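You operate a simulated robot arm through the tools that you are given. There is no shell and no other tool.

Carry out the task below with a simulated robot arm. There is one attempt and no reset: what you move stays moved.

TASK
Roll the helmet's lifted lens seal flat and latch the frame over it.
Fine: free the latch, raise the frame, use the roller with the black grip and put it back, then shut the frame and latch it. Where these are worked on the way, their far stop is far enough and under half their travel is too little: lens frame on the helmet.

It is judged by the outcome, as a careful person would: the job done as asked, and still so three seconds after it is handed in. It fails if anything else is knocked over, pushed out of place, dropped, spilled or broken. Lids that push on must go on centred and level and be pressed home; caps that screw on are set level and turned clockwise until they are tight.

THE ROBOT
A 7-joint arm with a two-finger parallel gripper, fixed in place. Base frame: the origin is at the foot of the arm, x ahead of it, y to its left, z up. Readings come in m, degrees, newtons and seconds.
With the tool pointing down near the work surface it reaches from about 0.3 to 0.74 m from the base axis. Its first joint turns from -115.0 to 115.0 degrees. Payload 3.91 kg.
The tool frame sits at the grasp point between the pads (the TCP): z along the fingers, y along the line on which they close. The tips reach 0.03 m beyond it. Largest opening 0.11 m; finger width 0.02, thickness 0.01; the body of the gripper, 0.048 by 0.112 m, starts 0.055 m behind the TCP.
Orientation is told as [roll, pitch, yaw] about the base's x, y, z axes, in that order, counted from this pose: with the fingers straight down and closing along the base's y, the tool's x points along the base's -x, its y along +y and its z along -z.

THE INTERFACE
- The arm moves only by the tool apply_moves. Its arguments are lists of equal length, an entry for each row: "rotation": the turn, a rotation vector about the tool's x, y, z in degrees, a list of three; "linear": the shift along the tool's x, y, z in m, a list of three; "jaw": the opening, from 0 (shut) to 1 (fully open). In form: {"rotation": [[ax, ay, az], ...], "linear": [[x, y, z], ...], "jaw": [jaw, ...]}. A call has 1 to 20 rows; each row is the pose to reach, as a shift and turn from the pose commanded when the call began, along the tool's axes at that moment. Each row takes 0.2 s and may step no farther than 0.05 m and 8.6 degrees from the row before; otherwise, or with a gripper value out of range, the whole call is refused. Where a pose cannot be reached the arm comes as near as it can. A force on the tool above 50 N (or 10 N above the force at the start of the call, whichever is more), or a blocked arm, ends the call early, and 0.2 s more pass. Each finger travels about 0.108 m/s and halts on what it meets, pressing with about 32 N; the grip force reading is that of the motor and also rises with nothing between the fingers. The clock runs only during rows and for 0.2 s after the last one: add rows that repeat a pose to give the fingers time. The reply holds the time, the measured pose of the TCP, the force on the tool along the base axes, the opening and the grip force, in the units named above and with some noise, with the torque about the TCP (base axes, N m) and any sound that the robot's microphone picked up.
- Cameras (640 x 400 px; columns grow to the right, rows downward): "scene" is fixed at [0.3951, -0.4867, 1.6558]; the picture's right is [0.90, -0.45, 0.00], its down [-0.25, -0.51, -0.82] and it looks along [0.37, 0.74, -0.57] (base axes); focal length 333 px, centre (320, 200). "wrist" rides on the gripper at [0.072, 0.017, -0.103] in the tool frame; the picture's right is [-0.23, 0.97, 0.00], its down [-0.76, -0.18, -0.62] and it looks along [-0.61, -0.14, 0.78] (tool axes); focal length 222 px, centre (320, 200). There is no depth. A picture from a camera that has moved, and an enlarged one, comes with that camera's place and axes in the base frame and with its lens. The place of the scene camera against the robot may be out by one fixed shift of up to 0.025 m in any direction.
- snapshot(camera): a new picture of that camera. The clock stands still meanwhile.
- lift_body(by): slides the trunk up (or, below 0, down) by that many m; the arm rides with it, the base frame stays. It gives what a move gives, with no picture.
- inspect(camera, box): a new picture of the part [left, top, right, bottom] of that camera's present view, enlarged. The clock stands still meanwhile.
- close_job(): hands the job in; it is judged then, once.

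Places have to be worked out from the pictures, the camera data and where the tool is seen. Open the gripper and draw the arm clear of the work before you hand the job in, unless the task says otherwise.

The tools are called after ">>>" as name(argument=value, ...) on one line, values as JSON. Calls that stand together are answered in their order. apply_moves: Moves the arm, as the interface text tells. Its arguments: {"type":"object","properties":{"rotation":{"type":"array","items":{"type":"array","items":{"type":"number"}}},"linear":{"type":"array","items":{"type":"array","items":{"type":"number"}}},"jaw":{"type":"array","items":{"type":"number"}}},"required":["rotation","linear","jaw"]} The other tools are called the same way: lift_body (by) slides the trunk up or down; snapshot (camera) takes a picture; inspect (camera, box) takes an enlarged picture of a part of a camera's view; close_job () hands the job in.

At the start:

```text
time_s: 0.0
ee_pos: [0.5234, -0.0395, 1.4223]
ee_rot: [0.0, 0.0, 0.1]
ft_force: [0.1, 0.3, -0.3]
ft_torque: [-0.04, -0.01, -0.02]
finger_gap: 0.1101
finger_force: 0.0
trunk travel left (down, up): [-0.875, 0.115]
```

scene: 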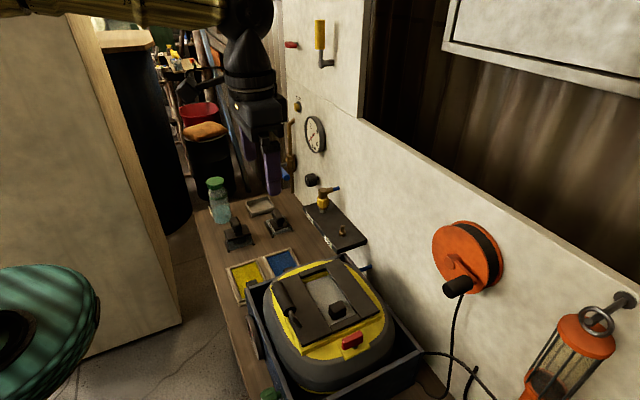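
wrist: 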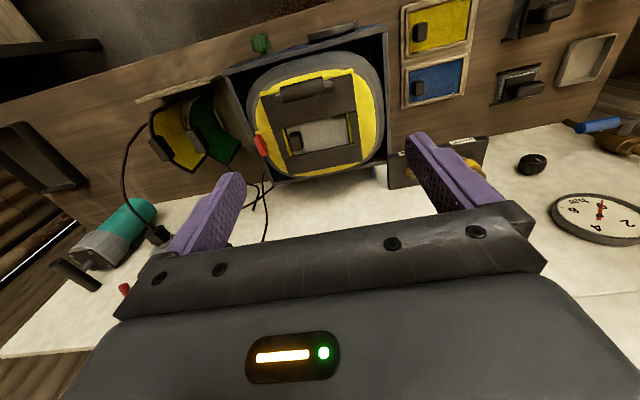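

I start by looking closely at the helmet and bench from the fixed scene camera and from the wrist.

>>> inspect(camera="scene", box=[240, 240, 420, 400])

>>> inspect(camera="scene", box=[190, 160, 370, 310])

>>> inspect(camera="wrist", box=[220, 20, 420, 200])

>>> inspect(camera="wrist", box=[380, 0, 640, 180])

```text
2.50 times, centred on (330, 320) of scene
camera zoom: at [0.3951, -0.4867, 1.6558], right [0.9, -0.45, 0.0], down [-0.25, -0.51, -0.82], along [0.37, 0.74, -0.57], focal length 832 px, centre (295, -100)
```

zoom: 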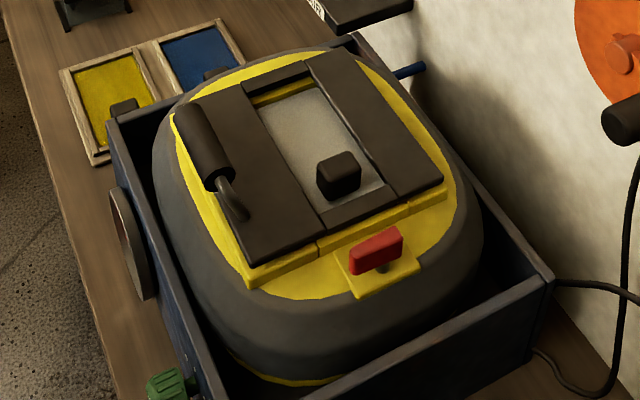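

```text
2.67 times, centred on (280, 235) of scene
camera zoom: at [0.3951, -0.4867, 1.6558], right [0.9, -0.45, 0.0], down [-0.25, -0.51, -0.82], along [0.37, 0.74, -0.57], focal length 887 px, centre (427, 107)
```

zoom: 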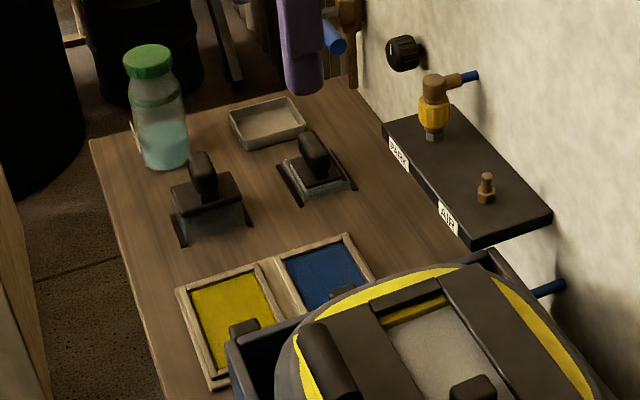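

```text
2.22 times, centred on (320, 110) of wrist
camera zoom: at [0.4512, -0.0213, 1.5233], right [0.23, 0.97, 0.0], down [0.76, -0.18, 0.62], along [0.61, -0.14, -0.78], focal length 494 px, centre (320, 400)
```

zoom: 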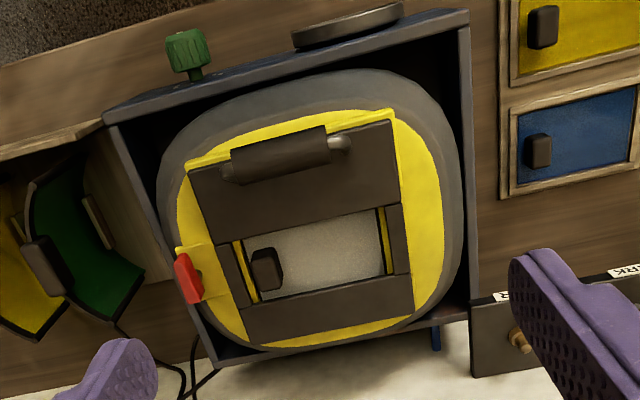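

```text
2.22 times, centred on (510, 90) of wrist
camera zoom: at [0.4512, -0.0213, 1.5233], right [0.23, 0.97, 0.0], down [0.76, -0.18, 0.62], along [0.61, -0.14, -0.78], focal length 494 px, centre (-102, 444)
```

zoom: 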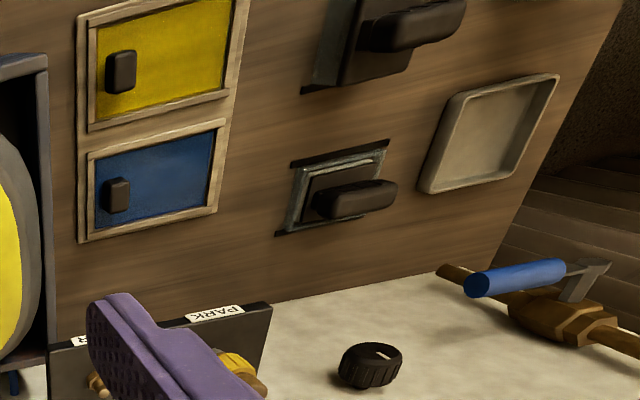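

The latch triangulates to about (0.62, -0.185, 1.085). I look at the other items in the room to find the roller with the black grip.

>>> inspect(camera="scene", box=[270, 0, 370, 80])

>>> inspect(camera="scene", box=[190, 165, 310, 255])

>>> inspect(camera="scene", box=[250, 250, 400, 360])

>>> inspect(camera="wrist", box=[0, 80, 260, 280])

>>> inspect(camera="scene", box=[400, 200, 640, 400])

```text
5.00 times, centred on (320, 40) of scene
camera zoom: at [0.3951, -0.4867, 1.6558], right [0.9, -0.45, 0.0], down [-0.25, -0.51, -0.82], along [0.37, 0.74, -0.57], focal length 1664 px, centre (320, 1000)
```

zoom: 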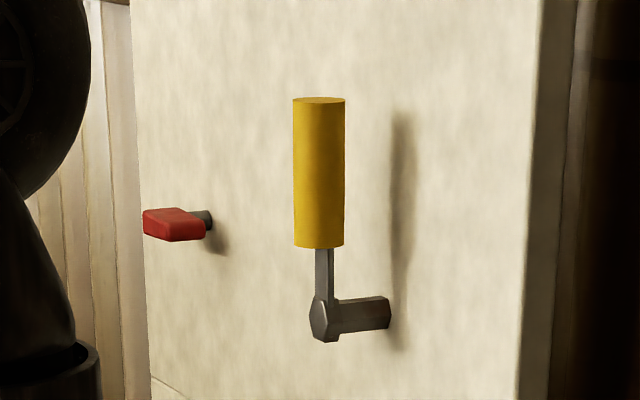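

```text
4.44 times, centred on (250, 210) of scene
camera zoom: at [0.3951, -0.4867, 1.6558], right [0.9, -0.45, 0.0], down [-0.25, -0.51, -0.82], along [0.37, 0.74, -0.57], focal length 1479 px, centre (631, 156)
```

zoom: 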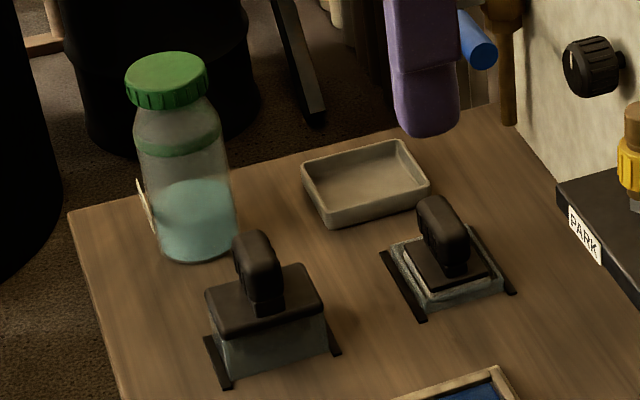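

```text
3.64 times, centred on (325, 305) of scene
camera zoom: at [0.3951, -0.4867, 1.6558], right [0.9, -0.45, 0.0], down [-0.25, -0.51, -0.82], along [0.37, 0.74, -0.57], focal length 1210 px, centre (302, -182)
```

zoom: 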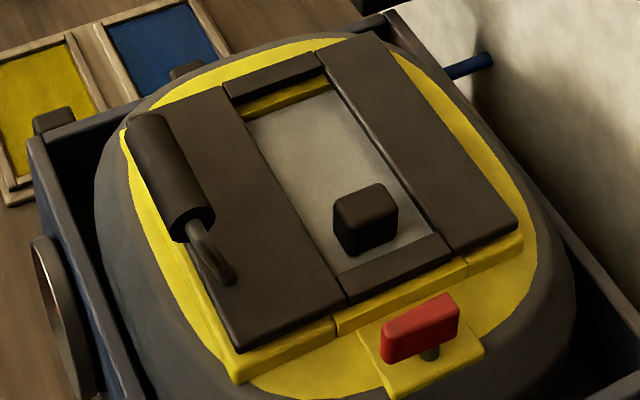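

```text
2.00 times, centred on (130, 180) of wrist
camera zoom: at [0.4512, -0.0213, 1.5233], right [0.23, 0.97, 0.0], down [0.76, -0.18, 0.62], along [0.61, -0.14, -0.78], focal length 444 px, centre (700, 240)
```

zoom: 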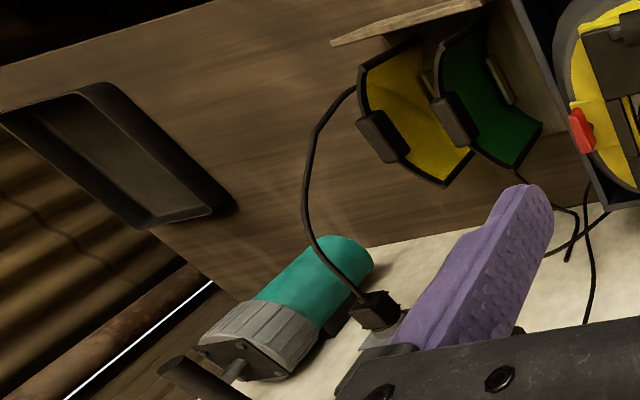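

```text
2.00 times, centred on (520, 300) of scene
camera zoom: at [0.3951, -0.4867, 1.6558], right [0.9, -0.45, 0.0], down [-0.25, -0.51, -0.82], along [0.37, 0.74, -0.57], focal length 665 px, centre (-80, 0)
```

zoom: 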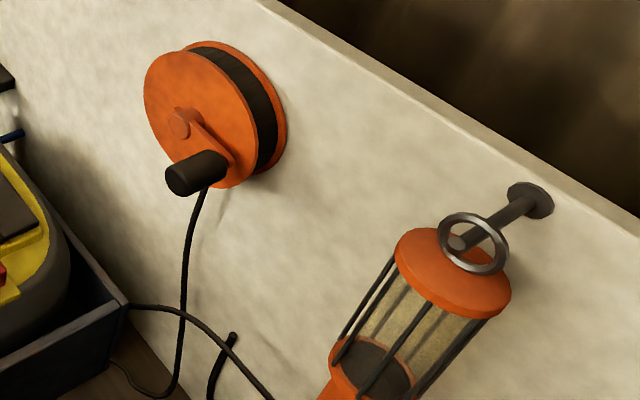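

The two black-gripped tools sit near (0.70, 0.47) and (0.54, 0.46), with bench height roughly 0.85. I move the hand left and slightly back to get a better view of them with the wrist camera.

>>> apply_moves(rotation=[[0, 0, 0], [0, 0, 0], [0, 0, 0], [0, 0, 0], [0, 0, 0], [0, 0, 0], [0, 0, 0], [0, 0, 0], [0, 0, 0]], linear=[[0.01, 0.045, 0], [0.02, 0.09, 0.01], [0.03, 0.135, 0.03], [0.04, 0.18, 0.06], [0.05, 0.22, 0.09], [0.06, 0.26, 0.12], [0.07, 0.3, 0.15], [0.08, 0.34, 0.18], [0.08, 0.36, 0.2]], jaw=[1, 1, 1, 1, 1, 1, 1, 1, 1])

>>> snapshot(camera="wrist")

>>> snapshot(camera="scene")

```text
refused: row 3 steps farther than a row can; nothing moved
```

```text
taken
camera wrist: at [0.4512, -0.0213, 1.5233], right [0.23, 0.97, 0.0], down [0.76, -0.18, 0.62], along [0.61, -0.14, -0.78], focal length 222 px, centre (320, 200)
```

wrist: 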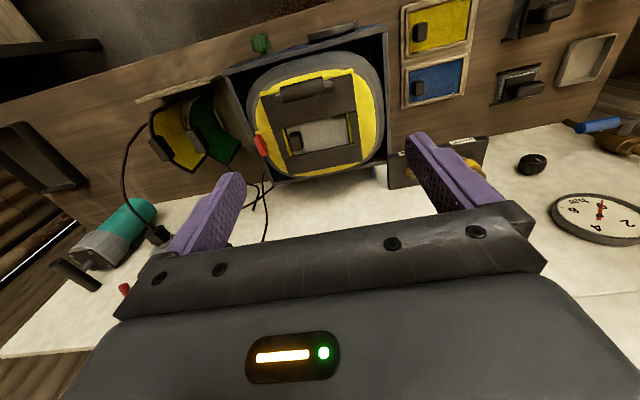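

```text
taken
```

scene: 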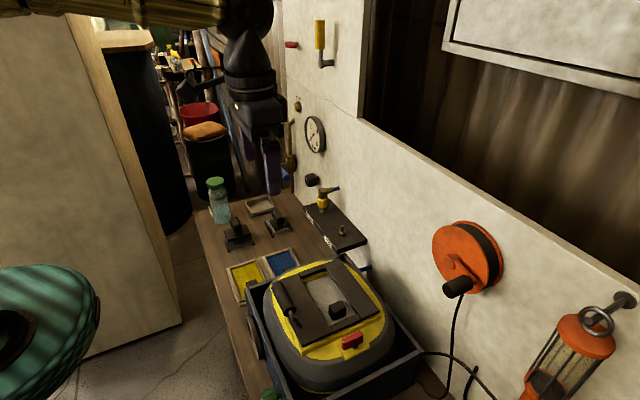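

The step was slightly over the limit; I repeat with smaller steps.

>>> apply_moves(rotation=[[0, 0, 0], [0, 0, 0], [0, 0, 0], [0, 0, 0], [0, 0, 0], [0, 0, 0], [0, 0, 0], [0, 0, 0], [0, 0, 0], [0, 0, 0]], linear=[[0.01, 0.035, 0], [0.02, 0.07, 0.01], [0.03, 0.105, 0.03], [0.04, 0.14, 0.05], [0.05, 0.175, 0.08], [0.06, 0.21, 0.1], [0.07, 0.245, 0.13], [0.08, 0.28, 0.15], [0.08, 0.315, 0.18], [0.08, 0.34, 0.2]], jaw=[1, 1, 1, 1, 1, 1, 1, 1, 1, 1])

>>> snapshot(camera="wrist")

>>> snapshot(camera="scene")

```text
time_s: 2.2
ee_pos: [0.4445, 0.3025, 1.22]
ee_rot: [0.0, 0.0, 0.0]
ft_force: [0.0, -0.4, 0.2]
ft_torque: [-0.04, 0.03, 0.02]
finger_gap: 0.1101
finger_force: 0.1
trunk travel left (down, up): [-0.875, 0.115]
```

```text
taken
camera wrist: at [0.3707, 0.3193, 1.3219], right [0.23, 0.97, 0.0], down [0.76, -0.18, 0.62], along [0.61, -0.14, -0.78], focal length 222 px, centre (320, 200)
```

wrist: 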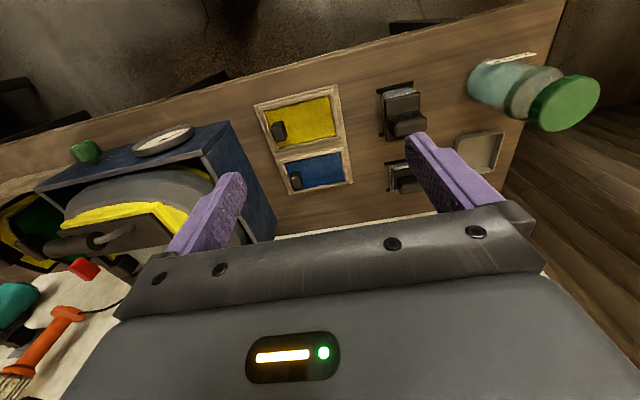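

```text
taken
```

scene: 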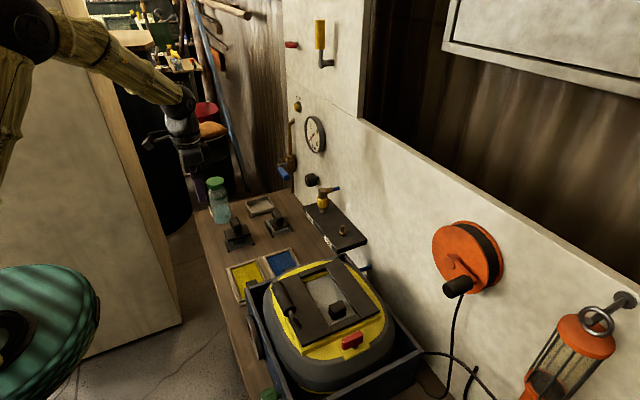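

I zoom in on the tools from here.

>>> inspect(camera="wrist", box=[360, 60, 500, 150])

>>> inspect(camera="wrist", box=[0, 100, 260, 300])

```text
4.44 times, centred on (430, 105) of wrist
camera zoom: at [0.3707, 0.3193, 1.3219], right [0.23, 0.97, 0.0], down [0.76, -0.18, 0.62], along [0.61, -0.14, -0.78], focal length 987 px, centre (-169, 622)
```

zoom: 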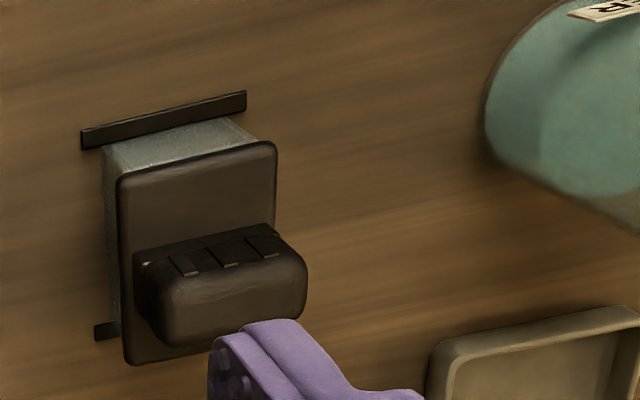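

```text
2.00 times, centred on (130, 200) of wrist
camera zoom: at [0.3707, 0.3193, 1.3219], right [0.23, 0.97, 0.0], down [0.76, -0.18, 0.62], along [0.61, -0.14, -0.78], focal length 444 px, centre (700, 200)
```

zoom: 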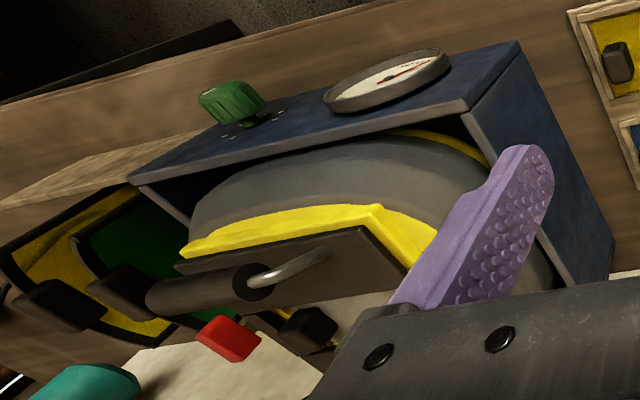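

Tools A and B appear to be blocks with black grips; I lower the trunk to see their undersides and search for a real roller.

>>> lift_body(by=-0.12)

>>> apply_moves(rotation=[[0, 0, 0], [0, 0, 0], [0, 0, 0]], linear=[[0.03, 0.03, 0], [0.06, 0.06, 0], [0.09, 0.09, 0]], jaw=[1, 1, 1])

>>> snapshot(camera="wrist")

```text
time_s: 3.7
ee_pos: [0.4438, 0.2994, 1.1015]
ee_rot: [0.0, 0.0, 0.0]
ft_force: [-0.3, 0.5, 0.6]
ft_torque: [0.02, -0.01, 0.03]
finger_gap: 0.11
finger_force: 0.1
trunk travel left (down, up): [-0.755, 0.235]
```

```text
time_s: 4.5
ee_pos: [0.3547, 0.3916, 1.1007]
ee_rot: [-0.2, 0.0, 0.0]
ft_force: [-0.2, 0.1, 0.0]
ft_torque: [0.02, -0.02, 0.01]
finger_gap: 0.1102
finger_force: 0.1
trunk travel left (down, up): [-0.755, 0.235]
```

```text
taken
camera wrist: at [0.2822, 0.4083, 1.2033], right [0.23, 0.97, 0.0], down [0.76, -0.18, 0.62], along [0.61, -0.14, -0.78], focal length 222 px, centre (320, 200)
```

wrist: 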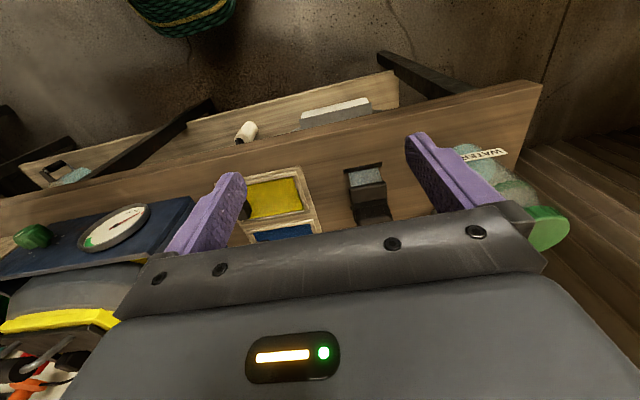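

A lower shelf in front of the bench comes into view with more items. I zoom in on it and on the tool.

>>> inspect(camera="wrist", box=[0, 60, 420, 260])

>>> inspect(camera="wrist", box=[320, 140, 420, 230])

>>> inspect(camera="wrist", box=[0, 120, 120, 220])

```text
1.52 times, centred on (210, 160) of wrist
camera zoom: at [0.2822, 0.4083, 1.2033], right [0.23, 0.97, 0.0], down [0.76, -0.18, 0.62], along [0.61, -0.14, -0.78], focal length 338 px, centre (488, 261)
```

zoom: 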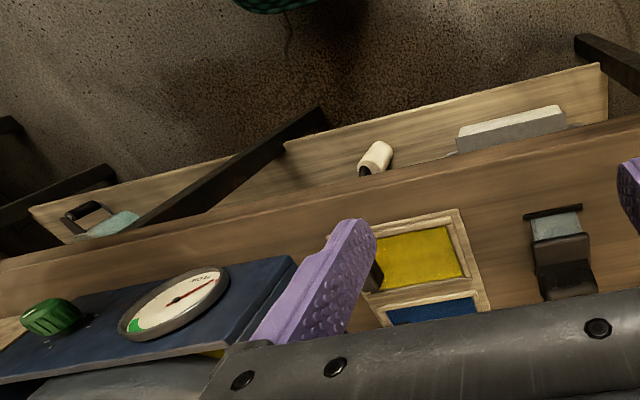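

```text
4.44 times, centred on (370, 185) of wrist
camera zoom: at [0.2822, 0.4083, 1.2033], right [0.23, 0.97, 0.0], down [0.76, -0.18, 0.62], along [0.61, -0.14, -0.78], focal length 987 px, centre (98, 267)
```

zoom: 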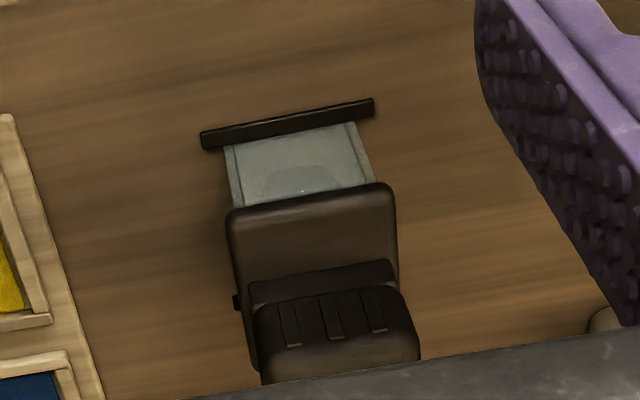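

```text
4.00 times, centred on (60, 170) of wrist
camera zoom: at [0.2822, 0.4083, 1.2033], right [0.23, 0.97, 0.0], down [0.76, -0.18, 0.62], along [0.61, -0.14, -0.78], focal length 888 px, centre (1360, 320)
```

zoom: 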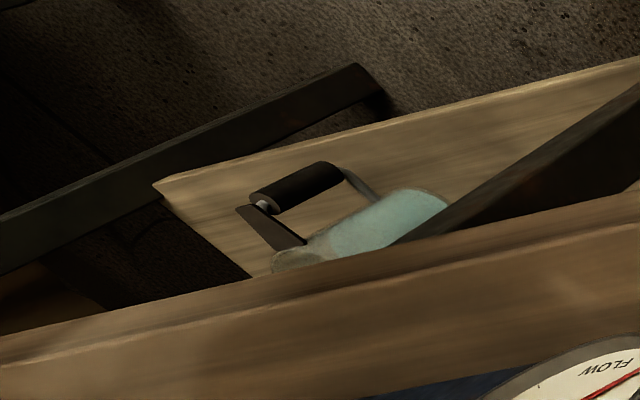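

I tilt the hand forward to look more horizontally along the bench at the two gripped tools.

>>> apply_moves(rotation=[[0, -8, 0], [0, -16, 0], [0, -24, 0], [0, -24, 0]], linear=[[0, 0.01, 0.02], [0, 0.02, 0.04], [0, 0.03, 0.07], [0, 0.04, 0.09]], jaw=[1, 1, 1, 1])

>>> snapshot(camera="wrist")

>>> inspect(camera="wrist", box=[220, 100, 480, 260])

```text
time_s: 5.5
ee_pos: [0.3541, 0.4309, 1.0113]
ee_rot: [0.0, -24.1, 0.2]
ft_force: [0.4, 0.2, -0.2]
ft_torque: [-0.01, 0.04, -0.04]
finger_gap: 0.11
finger_force: 0.1
trunk travel left (down, up): [-0.755, 0.235]
```

```text
taken
camera wrist: at [0.2455, 0.4485, 1.074], right [0.21, 0.97, 0.09], down [0.44, -0.18, 0.88], along [0.87, -0.14, -0.47], focal length 222 px, centre (320, 200)
```

wrist: 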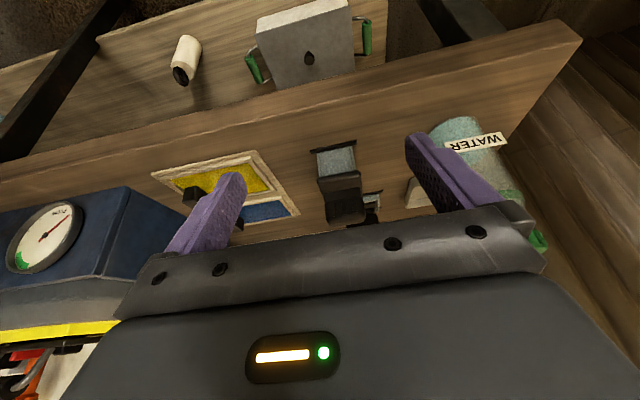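

```text
2.46 times, centred on (350, 180) of wrist
camera zoom: at [0.2455, 0.4485, 1.074], right [0.21, 0.97, 0.09], down [0.44, -0.18, 0.88], along [0.87, -0.14, -0.47], focal length 547 px, centre (246, 249)
```

zoom: 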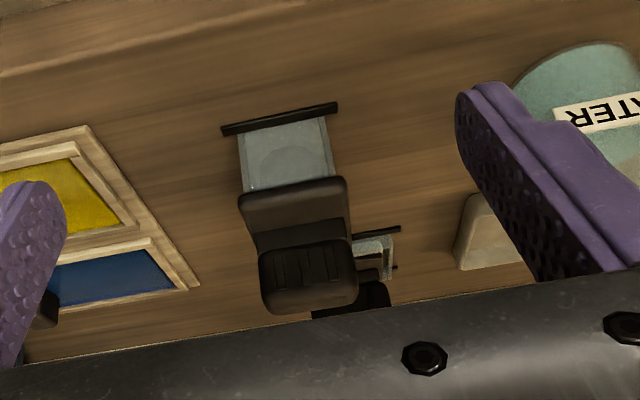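

>>> inspect(camera="wrist", box=[300, 130, 400, 230])

>>> inspect(camera="wrist", box=[140, 0, 400, 120])

```text
4.00 times, centred on (350, 180) of wrist
camera zoom: at [0.2455, 0.4485, 1.074], right [0.21, 0.97, 0.09], down [0.44, -0.18, 0.88], along [0.87, -0.14, -0.47], focal length 888 px, centre (200, 280)
```

zoom: 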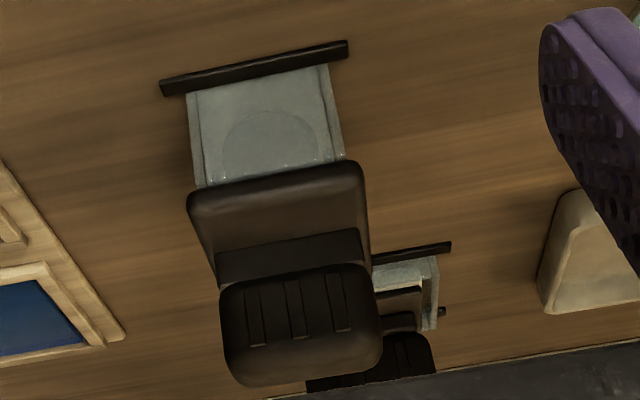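

```text
2.46 times, centred on (270, 60) of wrist
camera zoom: at [0.2455, 0.4485, 1.074], right [0.21, 0.97, 0.09], down [0.44, -0.18, 0.88], along [0.87, -0.14, -0.47], focal length 547 px, centre (443, 545)
```

zoom: 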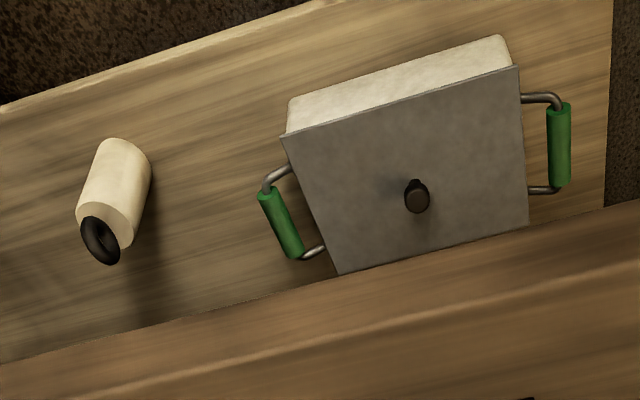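

Tool A shows a round end on its body, so it may be the roller. I straighten the hand, then yaw 90° to look at the tools from the side.

>>> apply_moves(rotation=[[0, 8, 0], [0, 16, 0], [0, 24, 0], [0, 24, 0]], linear=[[-0.006, -0.035, -0.014], [-0.012, -0.07, -0.028], [-0.018, -0.105, -0.042], [-0.0244, -0.14, -0.0548]], jaw=[1, 1, 1, 1])

>>> apply_moves(rotation=[[0, 0, -8], [0, 0, -16], [0, 0, -24], [0, 0, -32], [0, 0, -40], [0, 0, -48], [0, 0, -56], [0, 0, -64], [0, 0, -72], [0, 0, -80], [0, 0, -88]], linear=[[-0.015, 0, 0], [-0.03, 0, 0], [-0.045, 0, 0], [-0.06, 0, 0], [-0.075, 0, 0], [-0.09, 0, 0], [-0.105, 0, 0], [-0.12, 0, 0], [-0.135, 0, 0], [-0.15, 0, 0], [-0.165, 0, 0]], jaw=[1, 1, 1, 1, 1, 1, 1, 1, 1, 1, 1])

>>> snapshot(camera="wrist")

```text
time_s: 6.5
ee_pos: [0.3549, 0.289, 1.0728]
ee_rot: [0.1, 0.1, 0.0]
ft_force: [-0.1, -0.4, 1.1]
ft_torque: [0.02, -0.02, 0.03]
finger_gap: 0.1103
finger_force: 0.0
trunk travel left (down, up): [-0.755, 0.235]
```

```text
time_s: 8.9
ee_pos: [0.5199, 0.2896, 1.0703]
ee_rot: [0.1, 0.0, 88.1]
ft_force: [-0.6, 0.1, 0.1]
ft_torque: [-0.03, -0.02, -0.02]
finger_gap: 0.1101
finger_force: 0.0
trunk travel left (down, up): [-0.755, 0.235]
```

```text
taken
camera wrist: at [0.5004, 0.2186, 1.1723], right [-0.97, 0.26, 0.0], down [0.2, 0.76, 0.62], along [0.16, 0.6, -0.78], focal length 222 px, centre (320, 200)
```

wrist: 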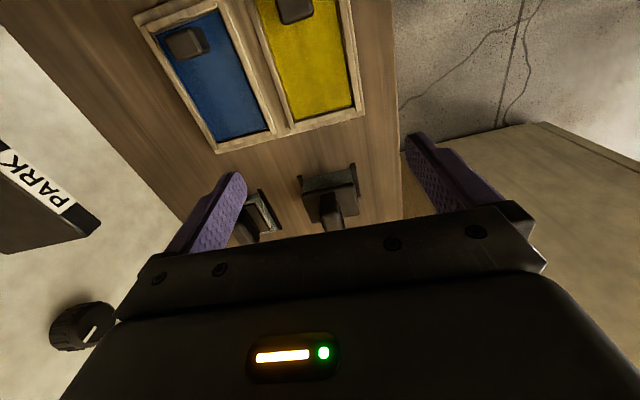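

>>> apply_moves(rotation=[[0, -8, 0], [0, -16, 0], [0, -24, 0], [0, -30, 0]], linear=[[0, 0, 0.02], [-0.01, 0, 0.04], [-0.015, 0, 0.06], [-0.02, 0, 0.09]], jaw=[1, 1, 1, 1])

>>> snapshot(camera="wrist")

>>> inspect(camera="wrist", box=[220, 110, 400, 240])

```text
time_s: 9.9
ee_pos: [0.5194, 0.3106, 0.98]
ee_rot: [-0.2, -30.1, 88.0]
ft_force: [0.3, 1.0, -0.4]
ft_torque: [0.0, 0.02, -0.02]
finger_gap: 0.1102
finger_force: 0.0
trunk travel left (down, up): [-0.755, 0.235]
```

```text
taken
camera wrist: at [0.4981, 0.1983, 1.0317], right [-0.97, 0.23, 0.11], down [0.19, 0.34, 0.92], along [0.17, 0.91, -0.37], focal length 222 px, centre (320, 200)
```

wrist: 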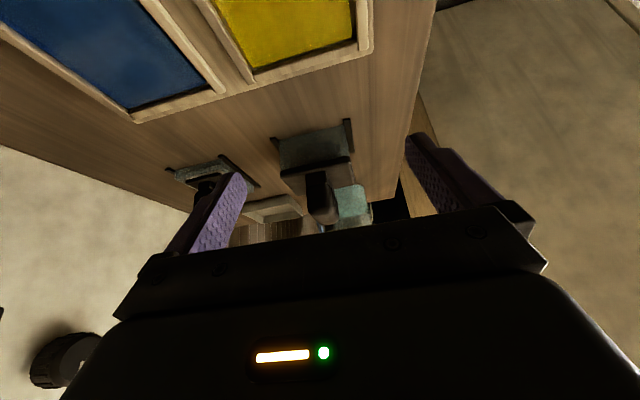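

```text
3.08 times, centred on (310, 175) of wrist
camera zoom: at [0.4981, 0.1983, 1.0317], right [-0.97, 0.23, 0.11], down [0.19, 0.34, 0.92], along [0.17, 0.91, -0.37], focal length 684 px, centre (351, 277)
```

zoom: 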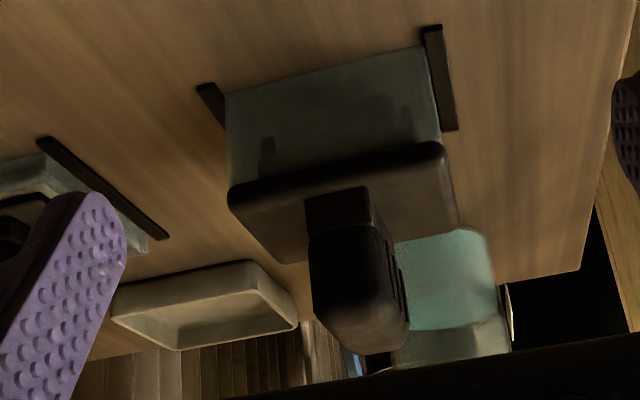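

>>> inspect(camera="wrist", box=[270, 110, 360, 180])

>>> inspect(camera="wrist", box=[150, 140, 240, 210])

>>> inspect(camera="scene", box=[220, 200, 300, 255])

```text
5.71 times, centred on (315, 145) of wrist
camera zoom: at [0.4981, 0.1983, 1.0317], right [-0.97, 0.23, 0.11], down [0.19, 0.34, 0.92], along [0.17, 0.91, -0.37], focal length 1269 px, centre (349, 514)
```

zoom: 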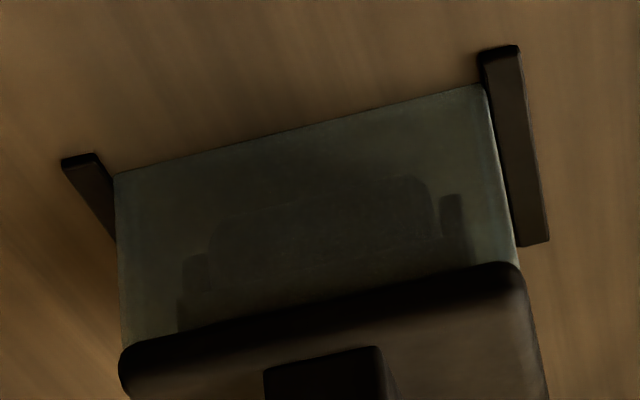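

```text
5.71 times, centred on (195, 175) of wrist
camera zoom: at [0.4981, 0.1983, 1.0317], right [-0.97, 0.23, 0.11], down [0.19, 0.34, 0.92], along [0.17, 0.91, -0.37], focal length 1269 px, centre (1034, 343)
```

zoom: 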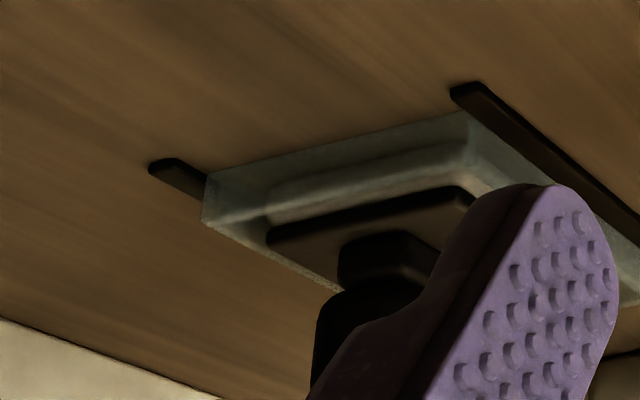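

```text
7.27 times, centred on (260, 228) of scene
camera zoom: at [0.3951, -0.4867, 1.6558], right [0.9, -0.45, 0.0], down [-0.25, -0.51, -0.82], along [0.37, 0.74, -0.57], focal length 2420 px, centre (756, 0)
```

zoom: 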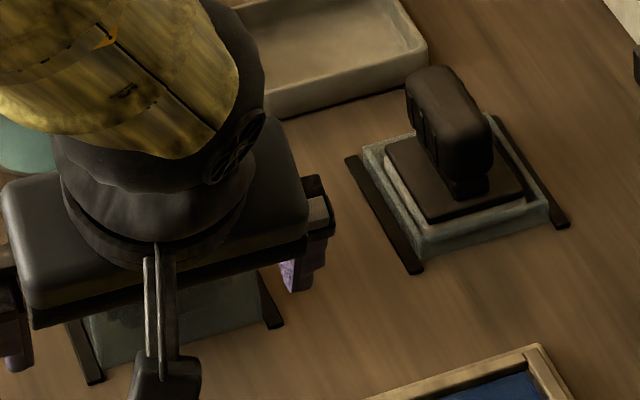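

Inside tool A's translucent holder I can make out a drum with end pins, so A at about (0.54, 0.46) is the roller and B is a flat pad. I now rise and go to look at the helmet closely.

>>> apply_moves(rotation=[[0, 7.5, 0], [0, 15, 0], [0, 22.5, 0], [0, 30, 0], [0, 30, 0], [0, 30, 0]], linear=[[-0.02, 0, -0.0346], [-0.04, 0, -0.0692], [-0.06, 0, -0.104], [-0.08, 0, -0.138], [-0.1, 0, -0.173], [-0.12, 0, -0.2076]], jaw=[1, 1, 1, 1, 1, 1])

>>> apply_moves(rotation=[[0, 0, 8], [0, 0, 16], [0, 0, 24], [0, 0, 32], [0, 0, 40], [0, 0, 48], [0, 0, 56], [0, 0, 64], [0, 0, 72], [0, 0, 80], [0, 0, 88]], linear=[[0.03, 0.01, 0], [0.06, 0.02, 0], [0.09, 0.03, 0], [0.12, 0.04, 0], [0.15, 0.05, 0], [0.18, 0.06, 0], [0.21, 0.07, 0], [0.24, 0.08, 0], [0.27, 0.09, 0], [0.3, 0.1, 0], [0.33, 0.1, 0]], jaw=[1, 1, 1, 1, 1, 1, 1, 1, 1, 1, 1])

>>> snapshot(camera="wrist")

```text
time_s: 11.3
ee_pos: [0.5192, 0.3105, 1.2207]
ee_rot: [0.1, 0.0, 88.0]
ft_force: [0.5, -0.1, -0.1]
ft_torque: [-0.03, 0.01, -0.01]
finger_gap: 0.11
finger_force: 0.0
trunk travel left (down, up): [-0.755, 0.235]
```

```text
time_s: 13.7
ee_pos: [0.4074, -0.0179, 1.2199]
ee_rot: [0.1, -0.1, -0.1]
ft_force: [-0.4, -0.7, 0.3]
ft_torque: [0.02, -0.02, 0.0]
finger_gap: 0.1099
finger_force: 0.1
trunk travel left (down, up): [-0.755, 0.235]
```

```text
taken
camera wrist: at [0.3361, -0.0006, 1.3217], right [0.23, 0.97, 0.0], down [0.76, -0.18, 0.62], along [0.61, -0.14, -0.78], focal length 222 px, centre (320, 200)
```

wrist: 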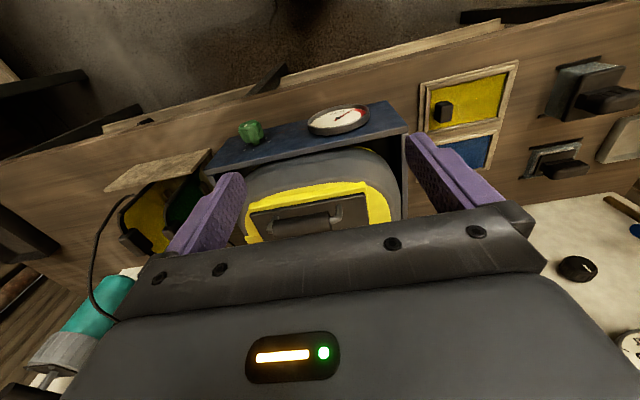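

>>> apply_moves(rotation=[[0, 0, 0], [0, 0, 0], [0, 0, 0], [0, 0, 0], [0, 0, 0]], linear=[[0, 0, -0.04], [-0.02, -0.02, -0.08], [-0.05, -0.04, -0.1], [-0.08, -0.06, -0.1], [-0.11, -0.08, -0.1]], jaw=[1, 1, 1, 1, 1])

>>> snapshot(camera="wrist")

>>> inspect(camera="wrist", box=[230, 70, 430, 220])

```text
time_s: 14.9
ee_pos: [0.5223, -0.0993, 1.3205]
ee_rot: [0.0, 0.1, 0.0]
ft_force: [0.7, 0.4, -0.1]
ft_torque: [0.0, 0.03, 0.02]
finger_gap: 0.11
finger_force: 0.0
trunk travel left (down, up): [-0.755, 0.235]
```

```text
taken
camera wrist: at [0.4493, -0.0809, 1.4217], right [0.23, 0.97, 0.0], down [0.76, -0.18, 0.62], along [0.61, -0.14, -0.78], focal length 222 px, centre (320, 200)
```

wrist: 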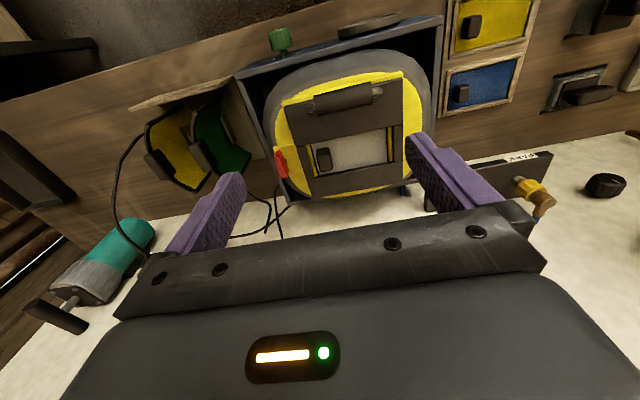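

```text
2.67 times, centred on (330, 145) of wrist
camera zoom: at [0.4493, -0.0809, 1.4217], right [0.23, 0.97, 0.0], down [0.76, -0.18, 0.62], along [0.61, -0.14, -0.78], focal length 592 px, centre (293, 347)
```

zoom: 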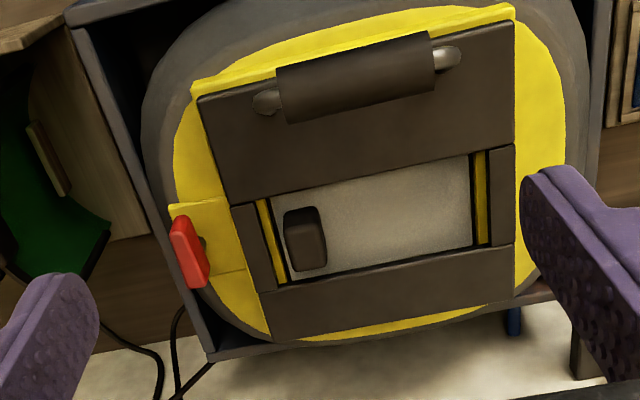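

>>> inspect(camera="wrist", box=[265, 130, 325, 190])

>>> inspect(camera="scene", box=[325, 310, 385, 360])

>>> snapshot(camera="scene")

```text
6.67 times, centred on (295, 160) of wrist
camera zoom: at [0.4493, -0.0809, 1.4217], right [0.23, 0.97, 0.0], down [0.76, -0.18, 0.62], along [0.61, -0.14, -0.78], focal length 1481 px, centre (487, 467)
```

zoom: 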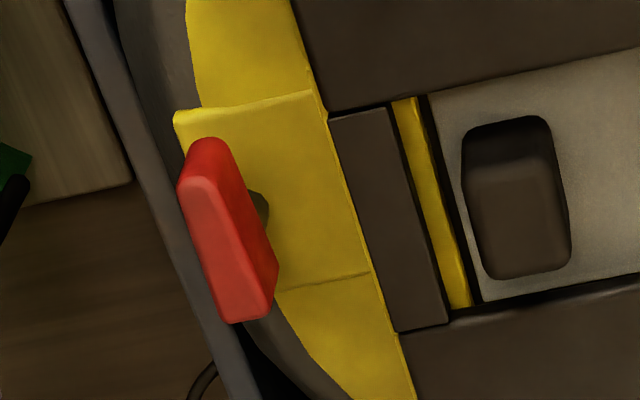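

```text
8.00 times, centred on (355, 335) of scene
camera zoom: at [0.3951, -0.4867, 1.6558], right [0.9, -0.45, 0.0], down [-0.25, -0.51, -0.82], along [0.37, 0.74, -0.57], focal length 2662 px, centre (40, -880)
```

zoom: 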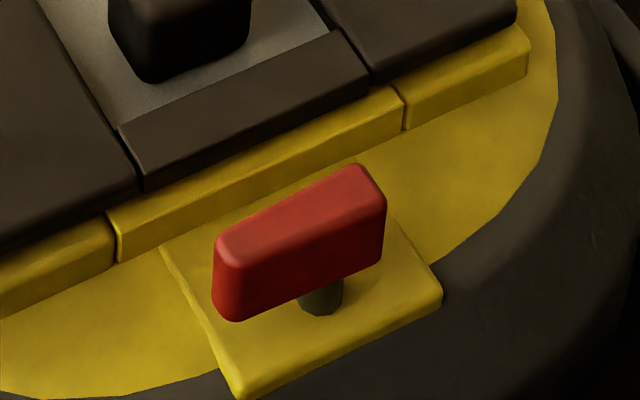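

```text
taken
```

scene: 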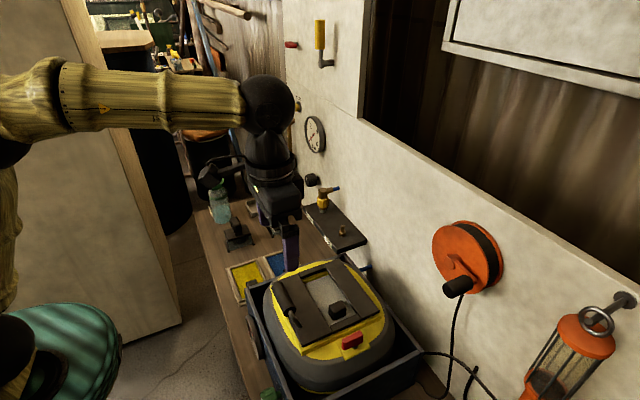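

The latch is a red T-bar on a post on a yellow pad by the frame's -y edge, about (0.62, -0.188, 1.098). I move over it for a second wrist view to triangulate precisely.

>>> apply_moves(rotation=[[0, 0, 0], [0, 0, 0], [0, 0, 0]], linear=[[-0.03, -0.03, 0], [-0.06, -0.06, 0], [-0.09, -0.09, 0]], jaw=[1, 1, 1])

>>> snapshot(camera="wrist")

>>> inspect(camera="wrist", box=[270, 50, 450, 150])

```text
time_s: 15.7
ee_pos: [0.612, -0.1892, 1.3176]
ee_rot: [0.1, 0.2, 0.0]
ft_force: [0.2, -0.7, 0.2]
ft_torque: [0.01, 0.02, 0.04]
finger_gap: 0.1101
finger_force: 0.0
trunk travel left (down, up): [-0.755, 0.235]
```

```text
taken
camera wrist: at [0.5398, -0.1707, 1.419], right [0.23, 0.97, 0.0], down [0.76, -0.18, 0.62], along [0.6, -0.14, -0.78], focal length 222 px, centre (320, 200)
```

wrist: 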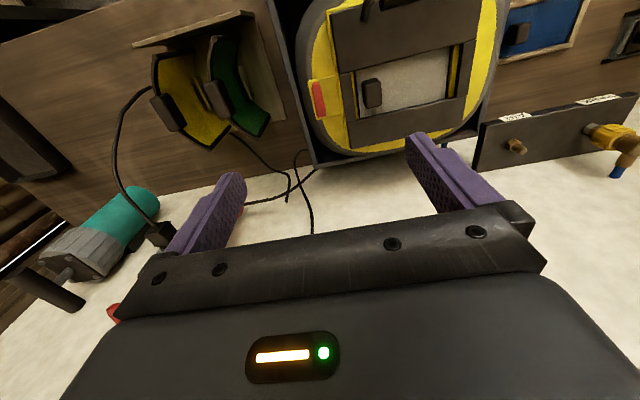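

```text
3.56 times, centred on (360, 100) of wrist
camera zoom: at [0.5398, -0.1707, 1.419], right [0.23, 0.97, 0.0], down [0.76, -0.18, 0.62], along [0.6, -0.14, -0.78], focal length 790 px, centre (178, 556)
```

zoom: 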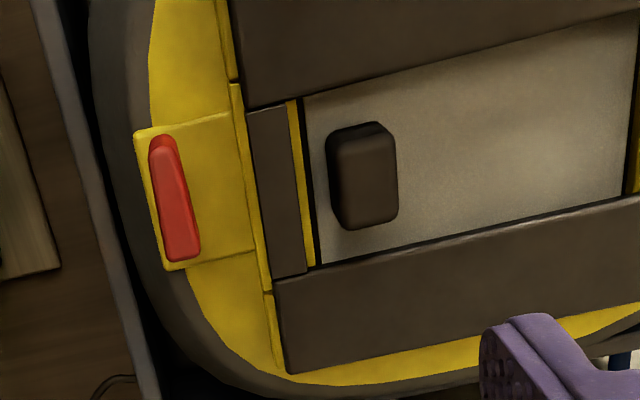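

Triangulation puts the T-bar's top centre at about (0.623, -0.191, 1.091), 42 mm long along x and 12 mm thick. I line up with the jaws part-shut and descend to just above it.

>>> apply_moves(rotation=[[0, 0, 0], [0, 0, 0], [0, 0, 0], [0, 0, 0], [0, 0, 0]], linear=[[-0.011, -0.002, 0.04], [-0.011, -0.002, 0.08], [-0.011, -0.002, 0.12], [-0.011, -0.002, 0.16], [-0.011, -0.002, 0.17]], jaw=[0.27, 0.27, 0.27, 0.27, 0.27])

>>> snapshot(camera="wrist")

>>> inspect(camera="scene", box=[300, 270, 400, 370])

```text
time_s: 16.9
ee_pos: [0.6204, -0.1894, 1.1527]
ee_rot: [0.0, 0.0, 0.0]
ft_force: [0.2, -0.4, -0.2]
ft_torque: [-0.01, 0.01, -0.03]
finger_gap: 0.0297
finger_force: 0.1
trunk travel left (down, up): [-0.755, 0.235]
```

```text
taken
camera wrist: at [0.5478, -0.1707, 1.2531], right [0.23, 0.97, 0.0], down [0.76, -0.18, 0.62], along [0.61, -0.14, -0.78], focal length 222 px, centre (320, 200)
```

wrist: 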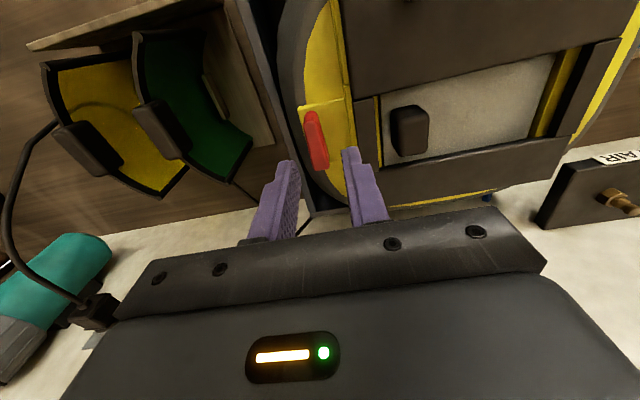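

```text
4.00 times, centred on (350, 320) of scene
camera zoom: at [0.3951, -0.4867, 1.6558], right [0.9, -0.45, 0.0], down [-0.25, -0.51, -0.82], along [0.37, 0.74, -0.57], focal length 1331 px, centre (200, -280)
```

zoom: 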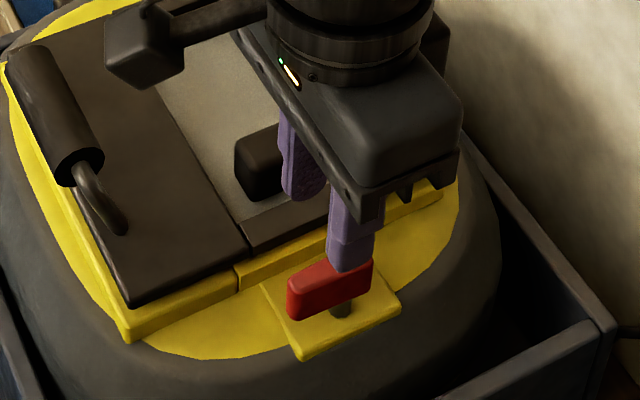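

Aligned above the wing. I lower to about z 1.098 so the finger tips straddle the T-bar, then close.

>>> apply_moves(rotation=[[0, 0, 0], [0, 0, 0], [0, 0, 0]], linear=[[-0.002, -0.0015, 0.03], [-0.002, -0.0015, 0.054], [-0.002, -0.0015, 0.054]], jaw=[0.27, 0.27, 0.27])

>>> snapshot(camera="wrist")

>>> inspect(camera="scene", box=[300, 270, 400, 370])

```text
time_s: 17.7
ee_pos: [0.6216, -0.1904, 1.098]
ee_rot: [0.0, -0.1, 0.1]
ft_force: [-0.6, -0.3, 0.3]
ft_torque: [0.01, -0.03, -0.01]
finger_gap: 0.0299
finger_force: 0.1
trunk travel left (down, up): [-0.755, 0.235]
```

```text
taken
camera wrist: at [0.5488, -0.1728, 1.1987], right [0.23, 0.97, 0.0], down [0.76, -0.18, 0.62], along [0.61, -0.14, -0.78], focal length 222 px, centre (320, 200)
```

wrist: 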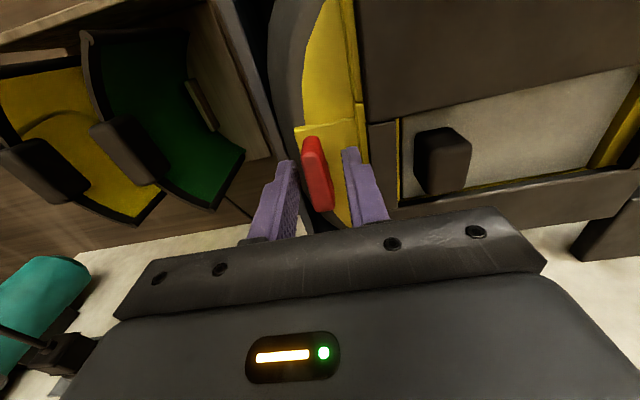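

```text
4.00 times, centred on (350, 320) of scene
camera zoom: at [0.3951, -0.4867, 1.6558], right [0.9, -0.45, 0.0], down [-0.25, -0.51, -0.82], along [0.37, 0.74, -0.57], focal length 1331 px, centre (200, -280)
```

zoom: 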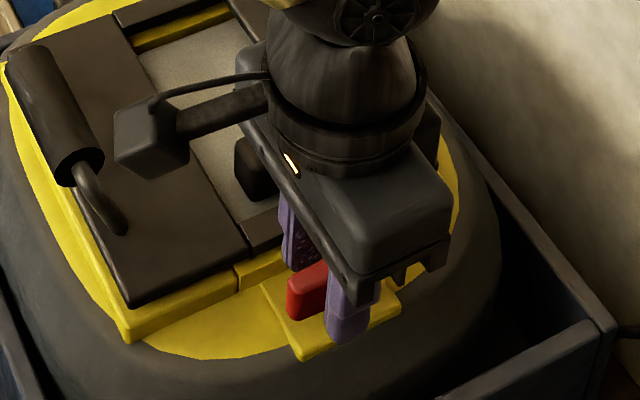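

The fingers straddle the red wing. I close on it.

>>> apply_moves(rotation=[[0, 0, 0], [0, 0, 0], [0, 0, 0]], linear=[[0, 0, 0], [0, 0, 0], [0, 0, 0]], jaw=[0.1, 0, 0])

```text
time_s: 18.5
ee_pos: [0.6213, -0.1929, 1.0982]
ee_rot: [0.0, 0.0, 0.0]
ft_force: [0.2, -7.6, -1.9]
ft_torque: [-0.19, -0.23, -0.09]
finger_gap: 0.0137
finger_force: 45.1
trunk travel left (down, up): [-0.755, 0.235]
```

Gripped (13.7 mm). I test-turn a small angle one way and read the torque.

>>> apply_moves(rotation=[[0, 0, -4], [0, 0, -8]], linear=[[0, -0.002, 0], [0, -0.002, 0]], jaw=[0, 0])

```text
time_s: 19.1
ee_pos: [0.6215, -0.1928, 1.0977]
ee_rot: [-0.1, 0.1, 8.0]
ft_force: [3.0, -10.7, 6.3]
ft_torque: [-0.19, 1.24, -0.12]
finger_gap: 0.0138
finger_force: 45.2
trunk travel left (down, up): [-0.755, 0.235]
```

>>> inspect(camera="wrist", box=[230, 100, 430, 240])

>>> inspect(camera="scene", box=[300, 270, 400, 370])

```text
2.86 times, centred on (330, 170) of wrist
camera zoom: at [0.5472, -0.1859, 1.1987], right [0.09, 1.0, 0.0], down [0.78, -0.07, 0.62], along [0.62, -0.06, -0.78], focal length 635 px, centre (291, 286)
```

zoom: 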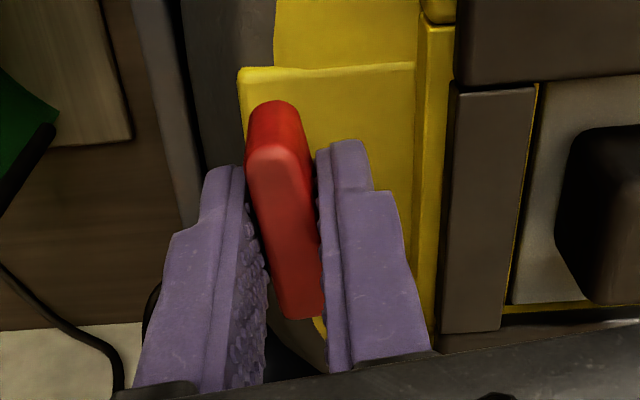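

```text
4.00 times, centred on (350, 320) of scene
camera zoom: at [0.3951, -0.4867, 1.6558], right [0.9, -0.45, 0.0], down [-0.25, -0.51, -0.82], along [0.37, 0.74, -0.57], focal length 1331 px, centre (200, -280)
```

zoom: 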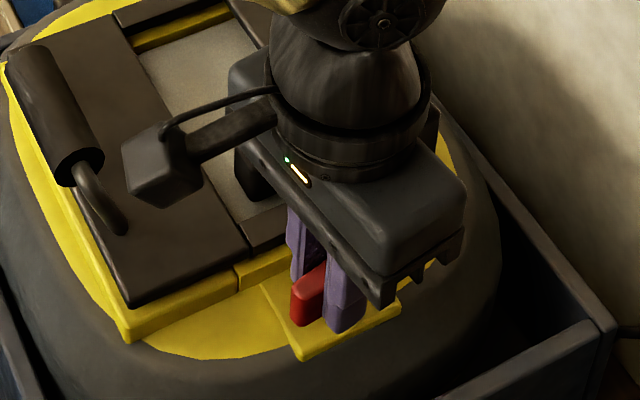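

The wing seems to follow the fingers with little torque. I continue turning counterclockwise (from above).

>>> apply_moves(rotation=[[0, 0, -4], [0, 0, -8], [0, 0, -12], [0, 0, -16], [0, 0, -20], [0, 0, -24]], linear=[[0, 0, 0], [0, 0, 0], [0, 0, 0], [0, 0, 0], [0, 0, 0], [0, 0, 0]], jaw=[0, 0, 0, 0, 0, 0])

>>> inspect(camera="wrist", box=[230, 100, 430, 240])

```text
time_s: 20.5
ee_pos: [0.6222, -0.1961, 1.0973]
ee_rot: [-0.2, -0.1, 32.0]
ft_force: [17.3, -29.4, 16.6]
ft_torque: [-0.42, 0.75, -0.36]
finger_gap: 0.0135
finger_force: 44.8
trunk travel left (down, up): [-0.755, 0.235]
```

```text
2.86 times, centred on (330, 170) of wrist
camera zoom: at [0.5517, -0.2199, 1.1984], right [-0.32, 0.95, 0.0], down [0.74, 0.25, 0.63], along [0.59, 0.2, -0.78], focal length 635 px, centre (291, 286)
```

zoom: 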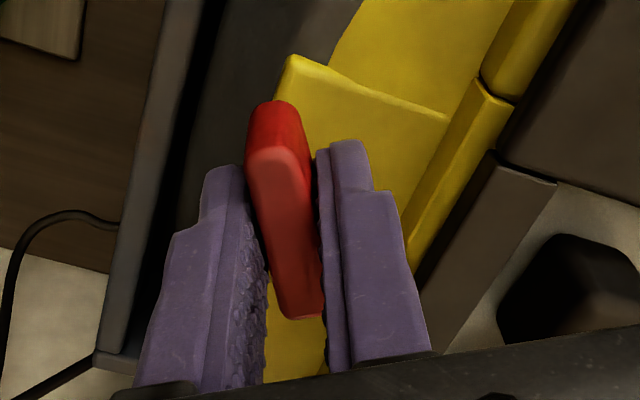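

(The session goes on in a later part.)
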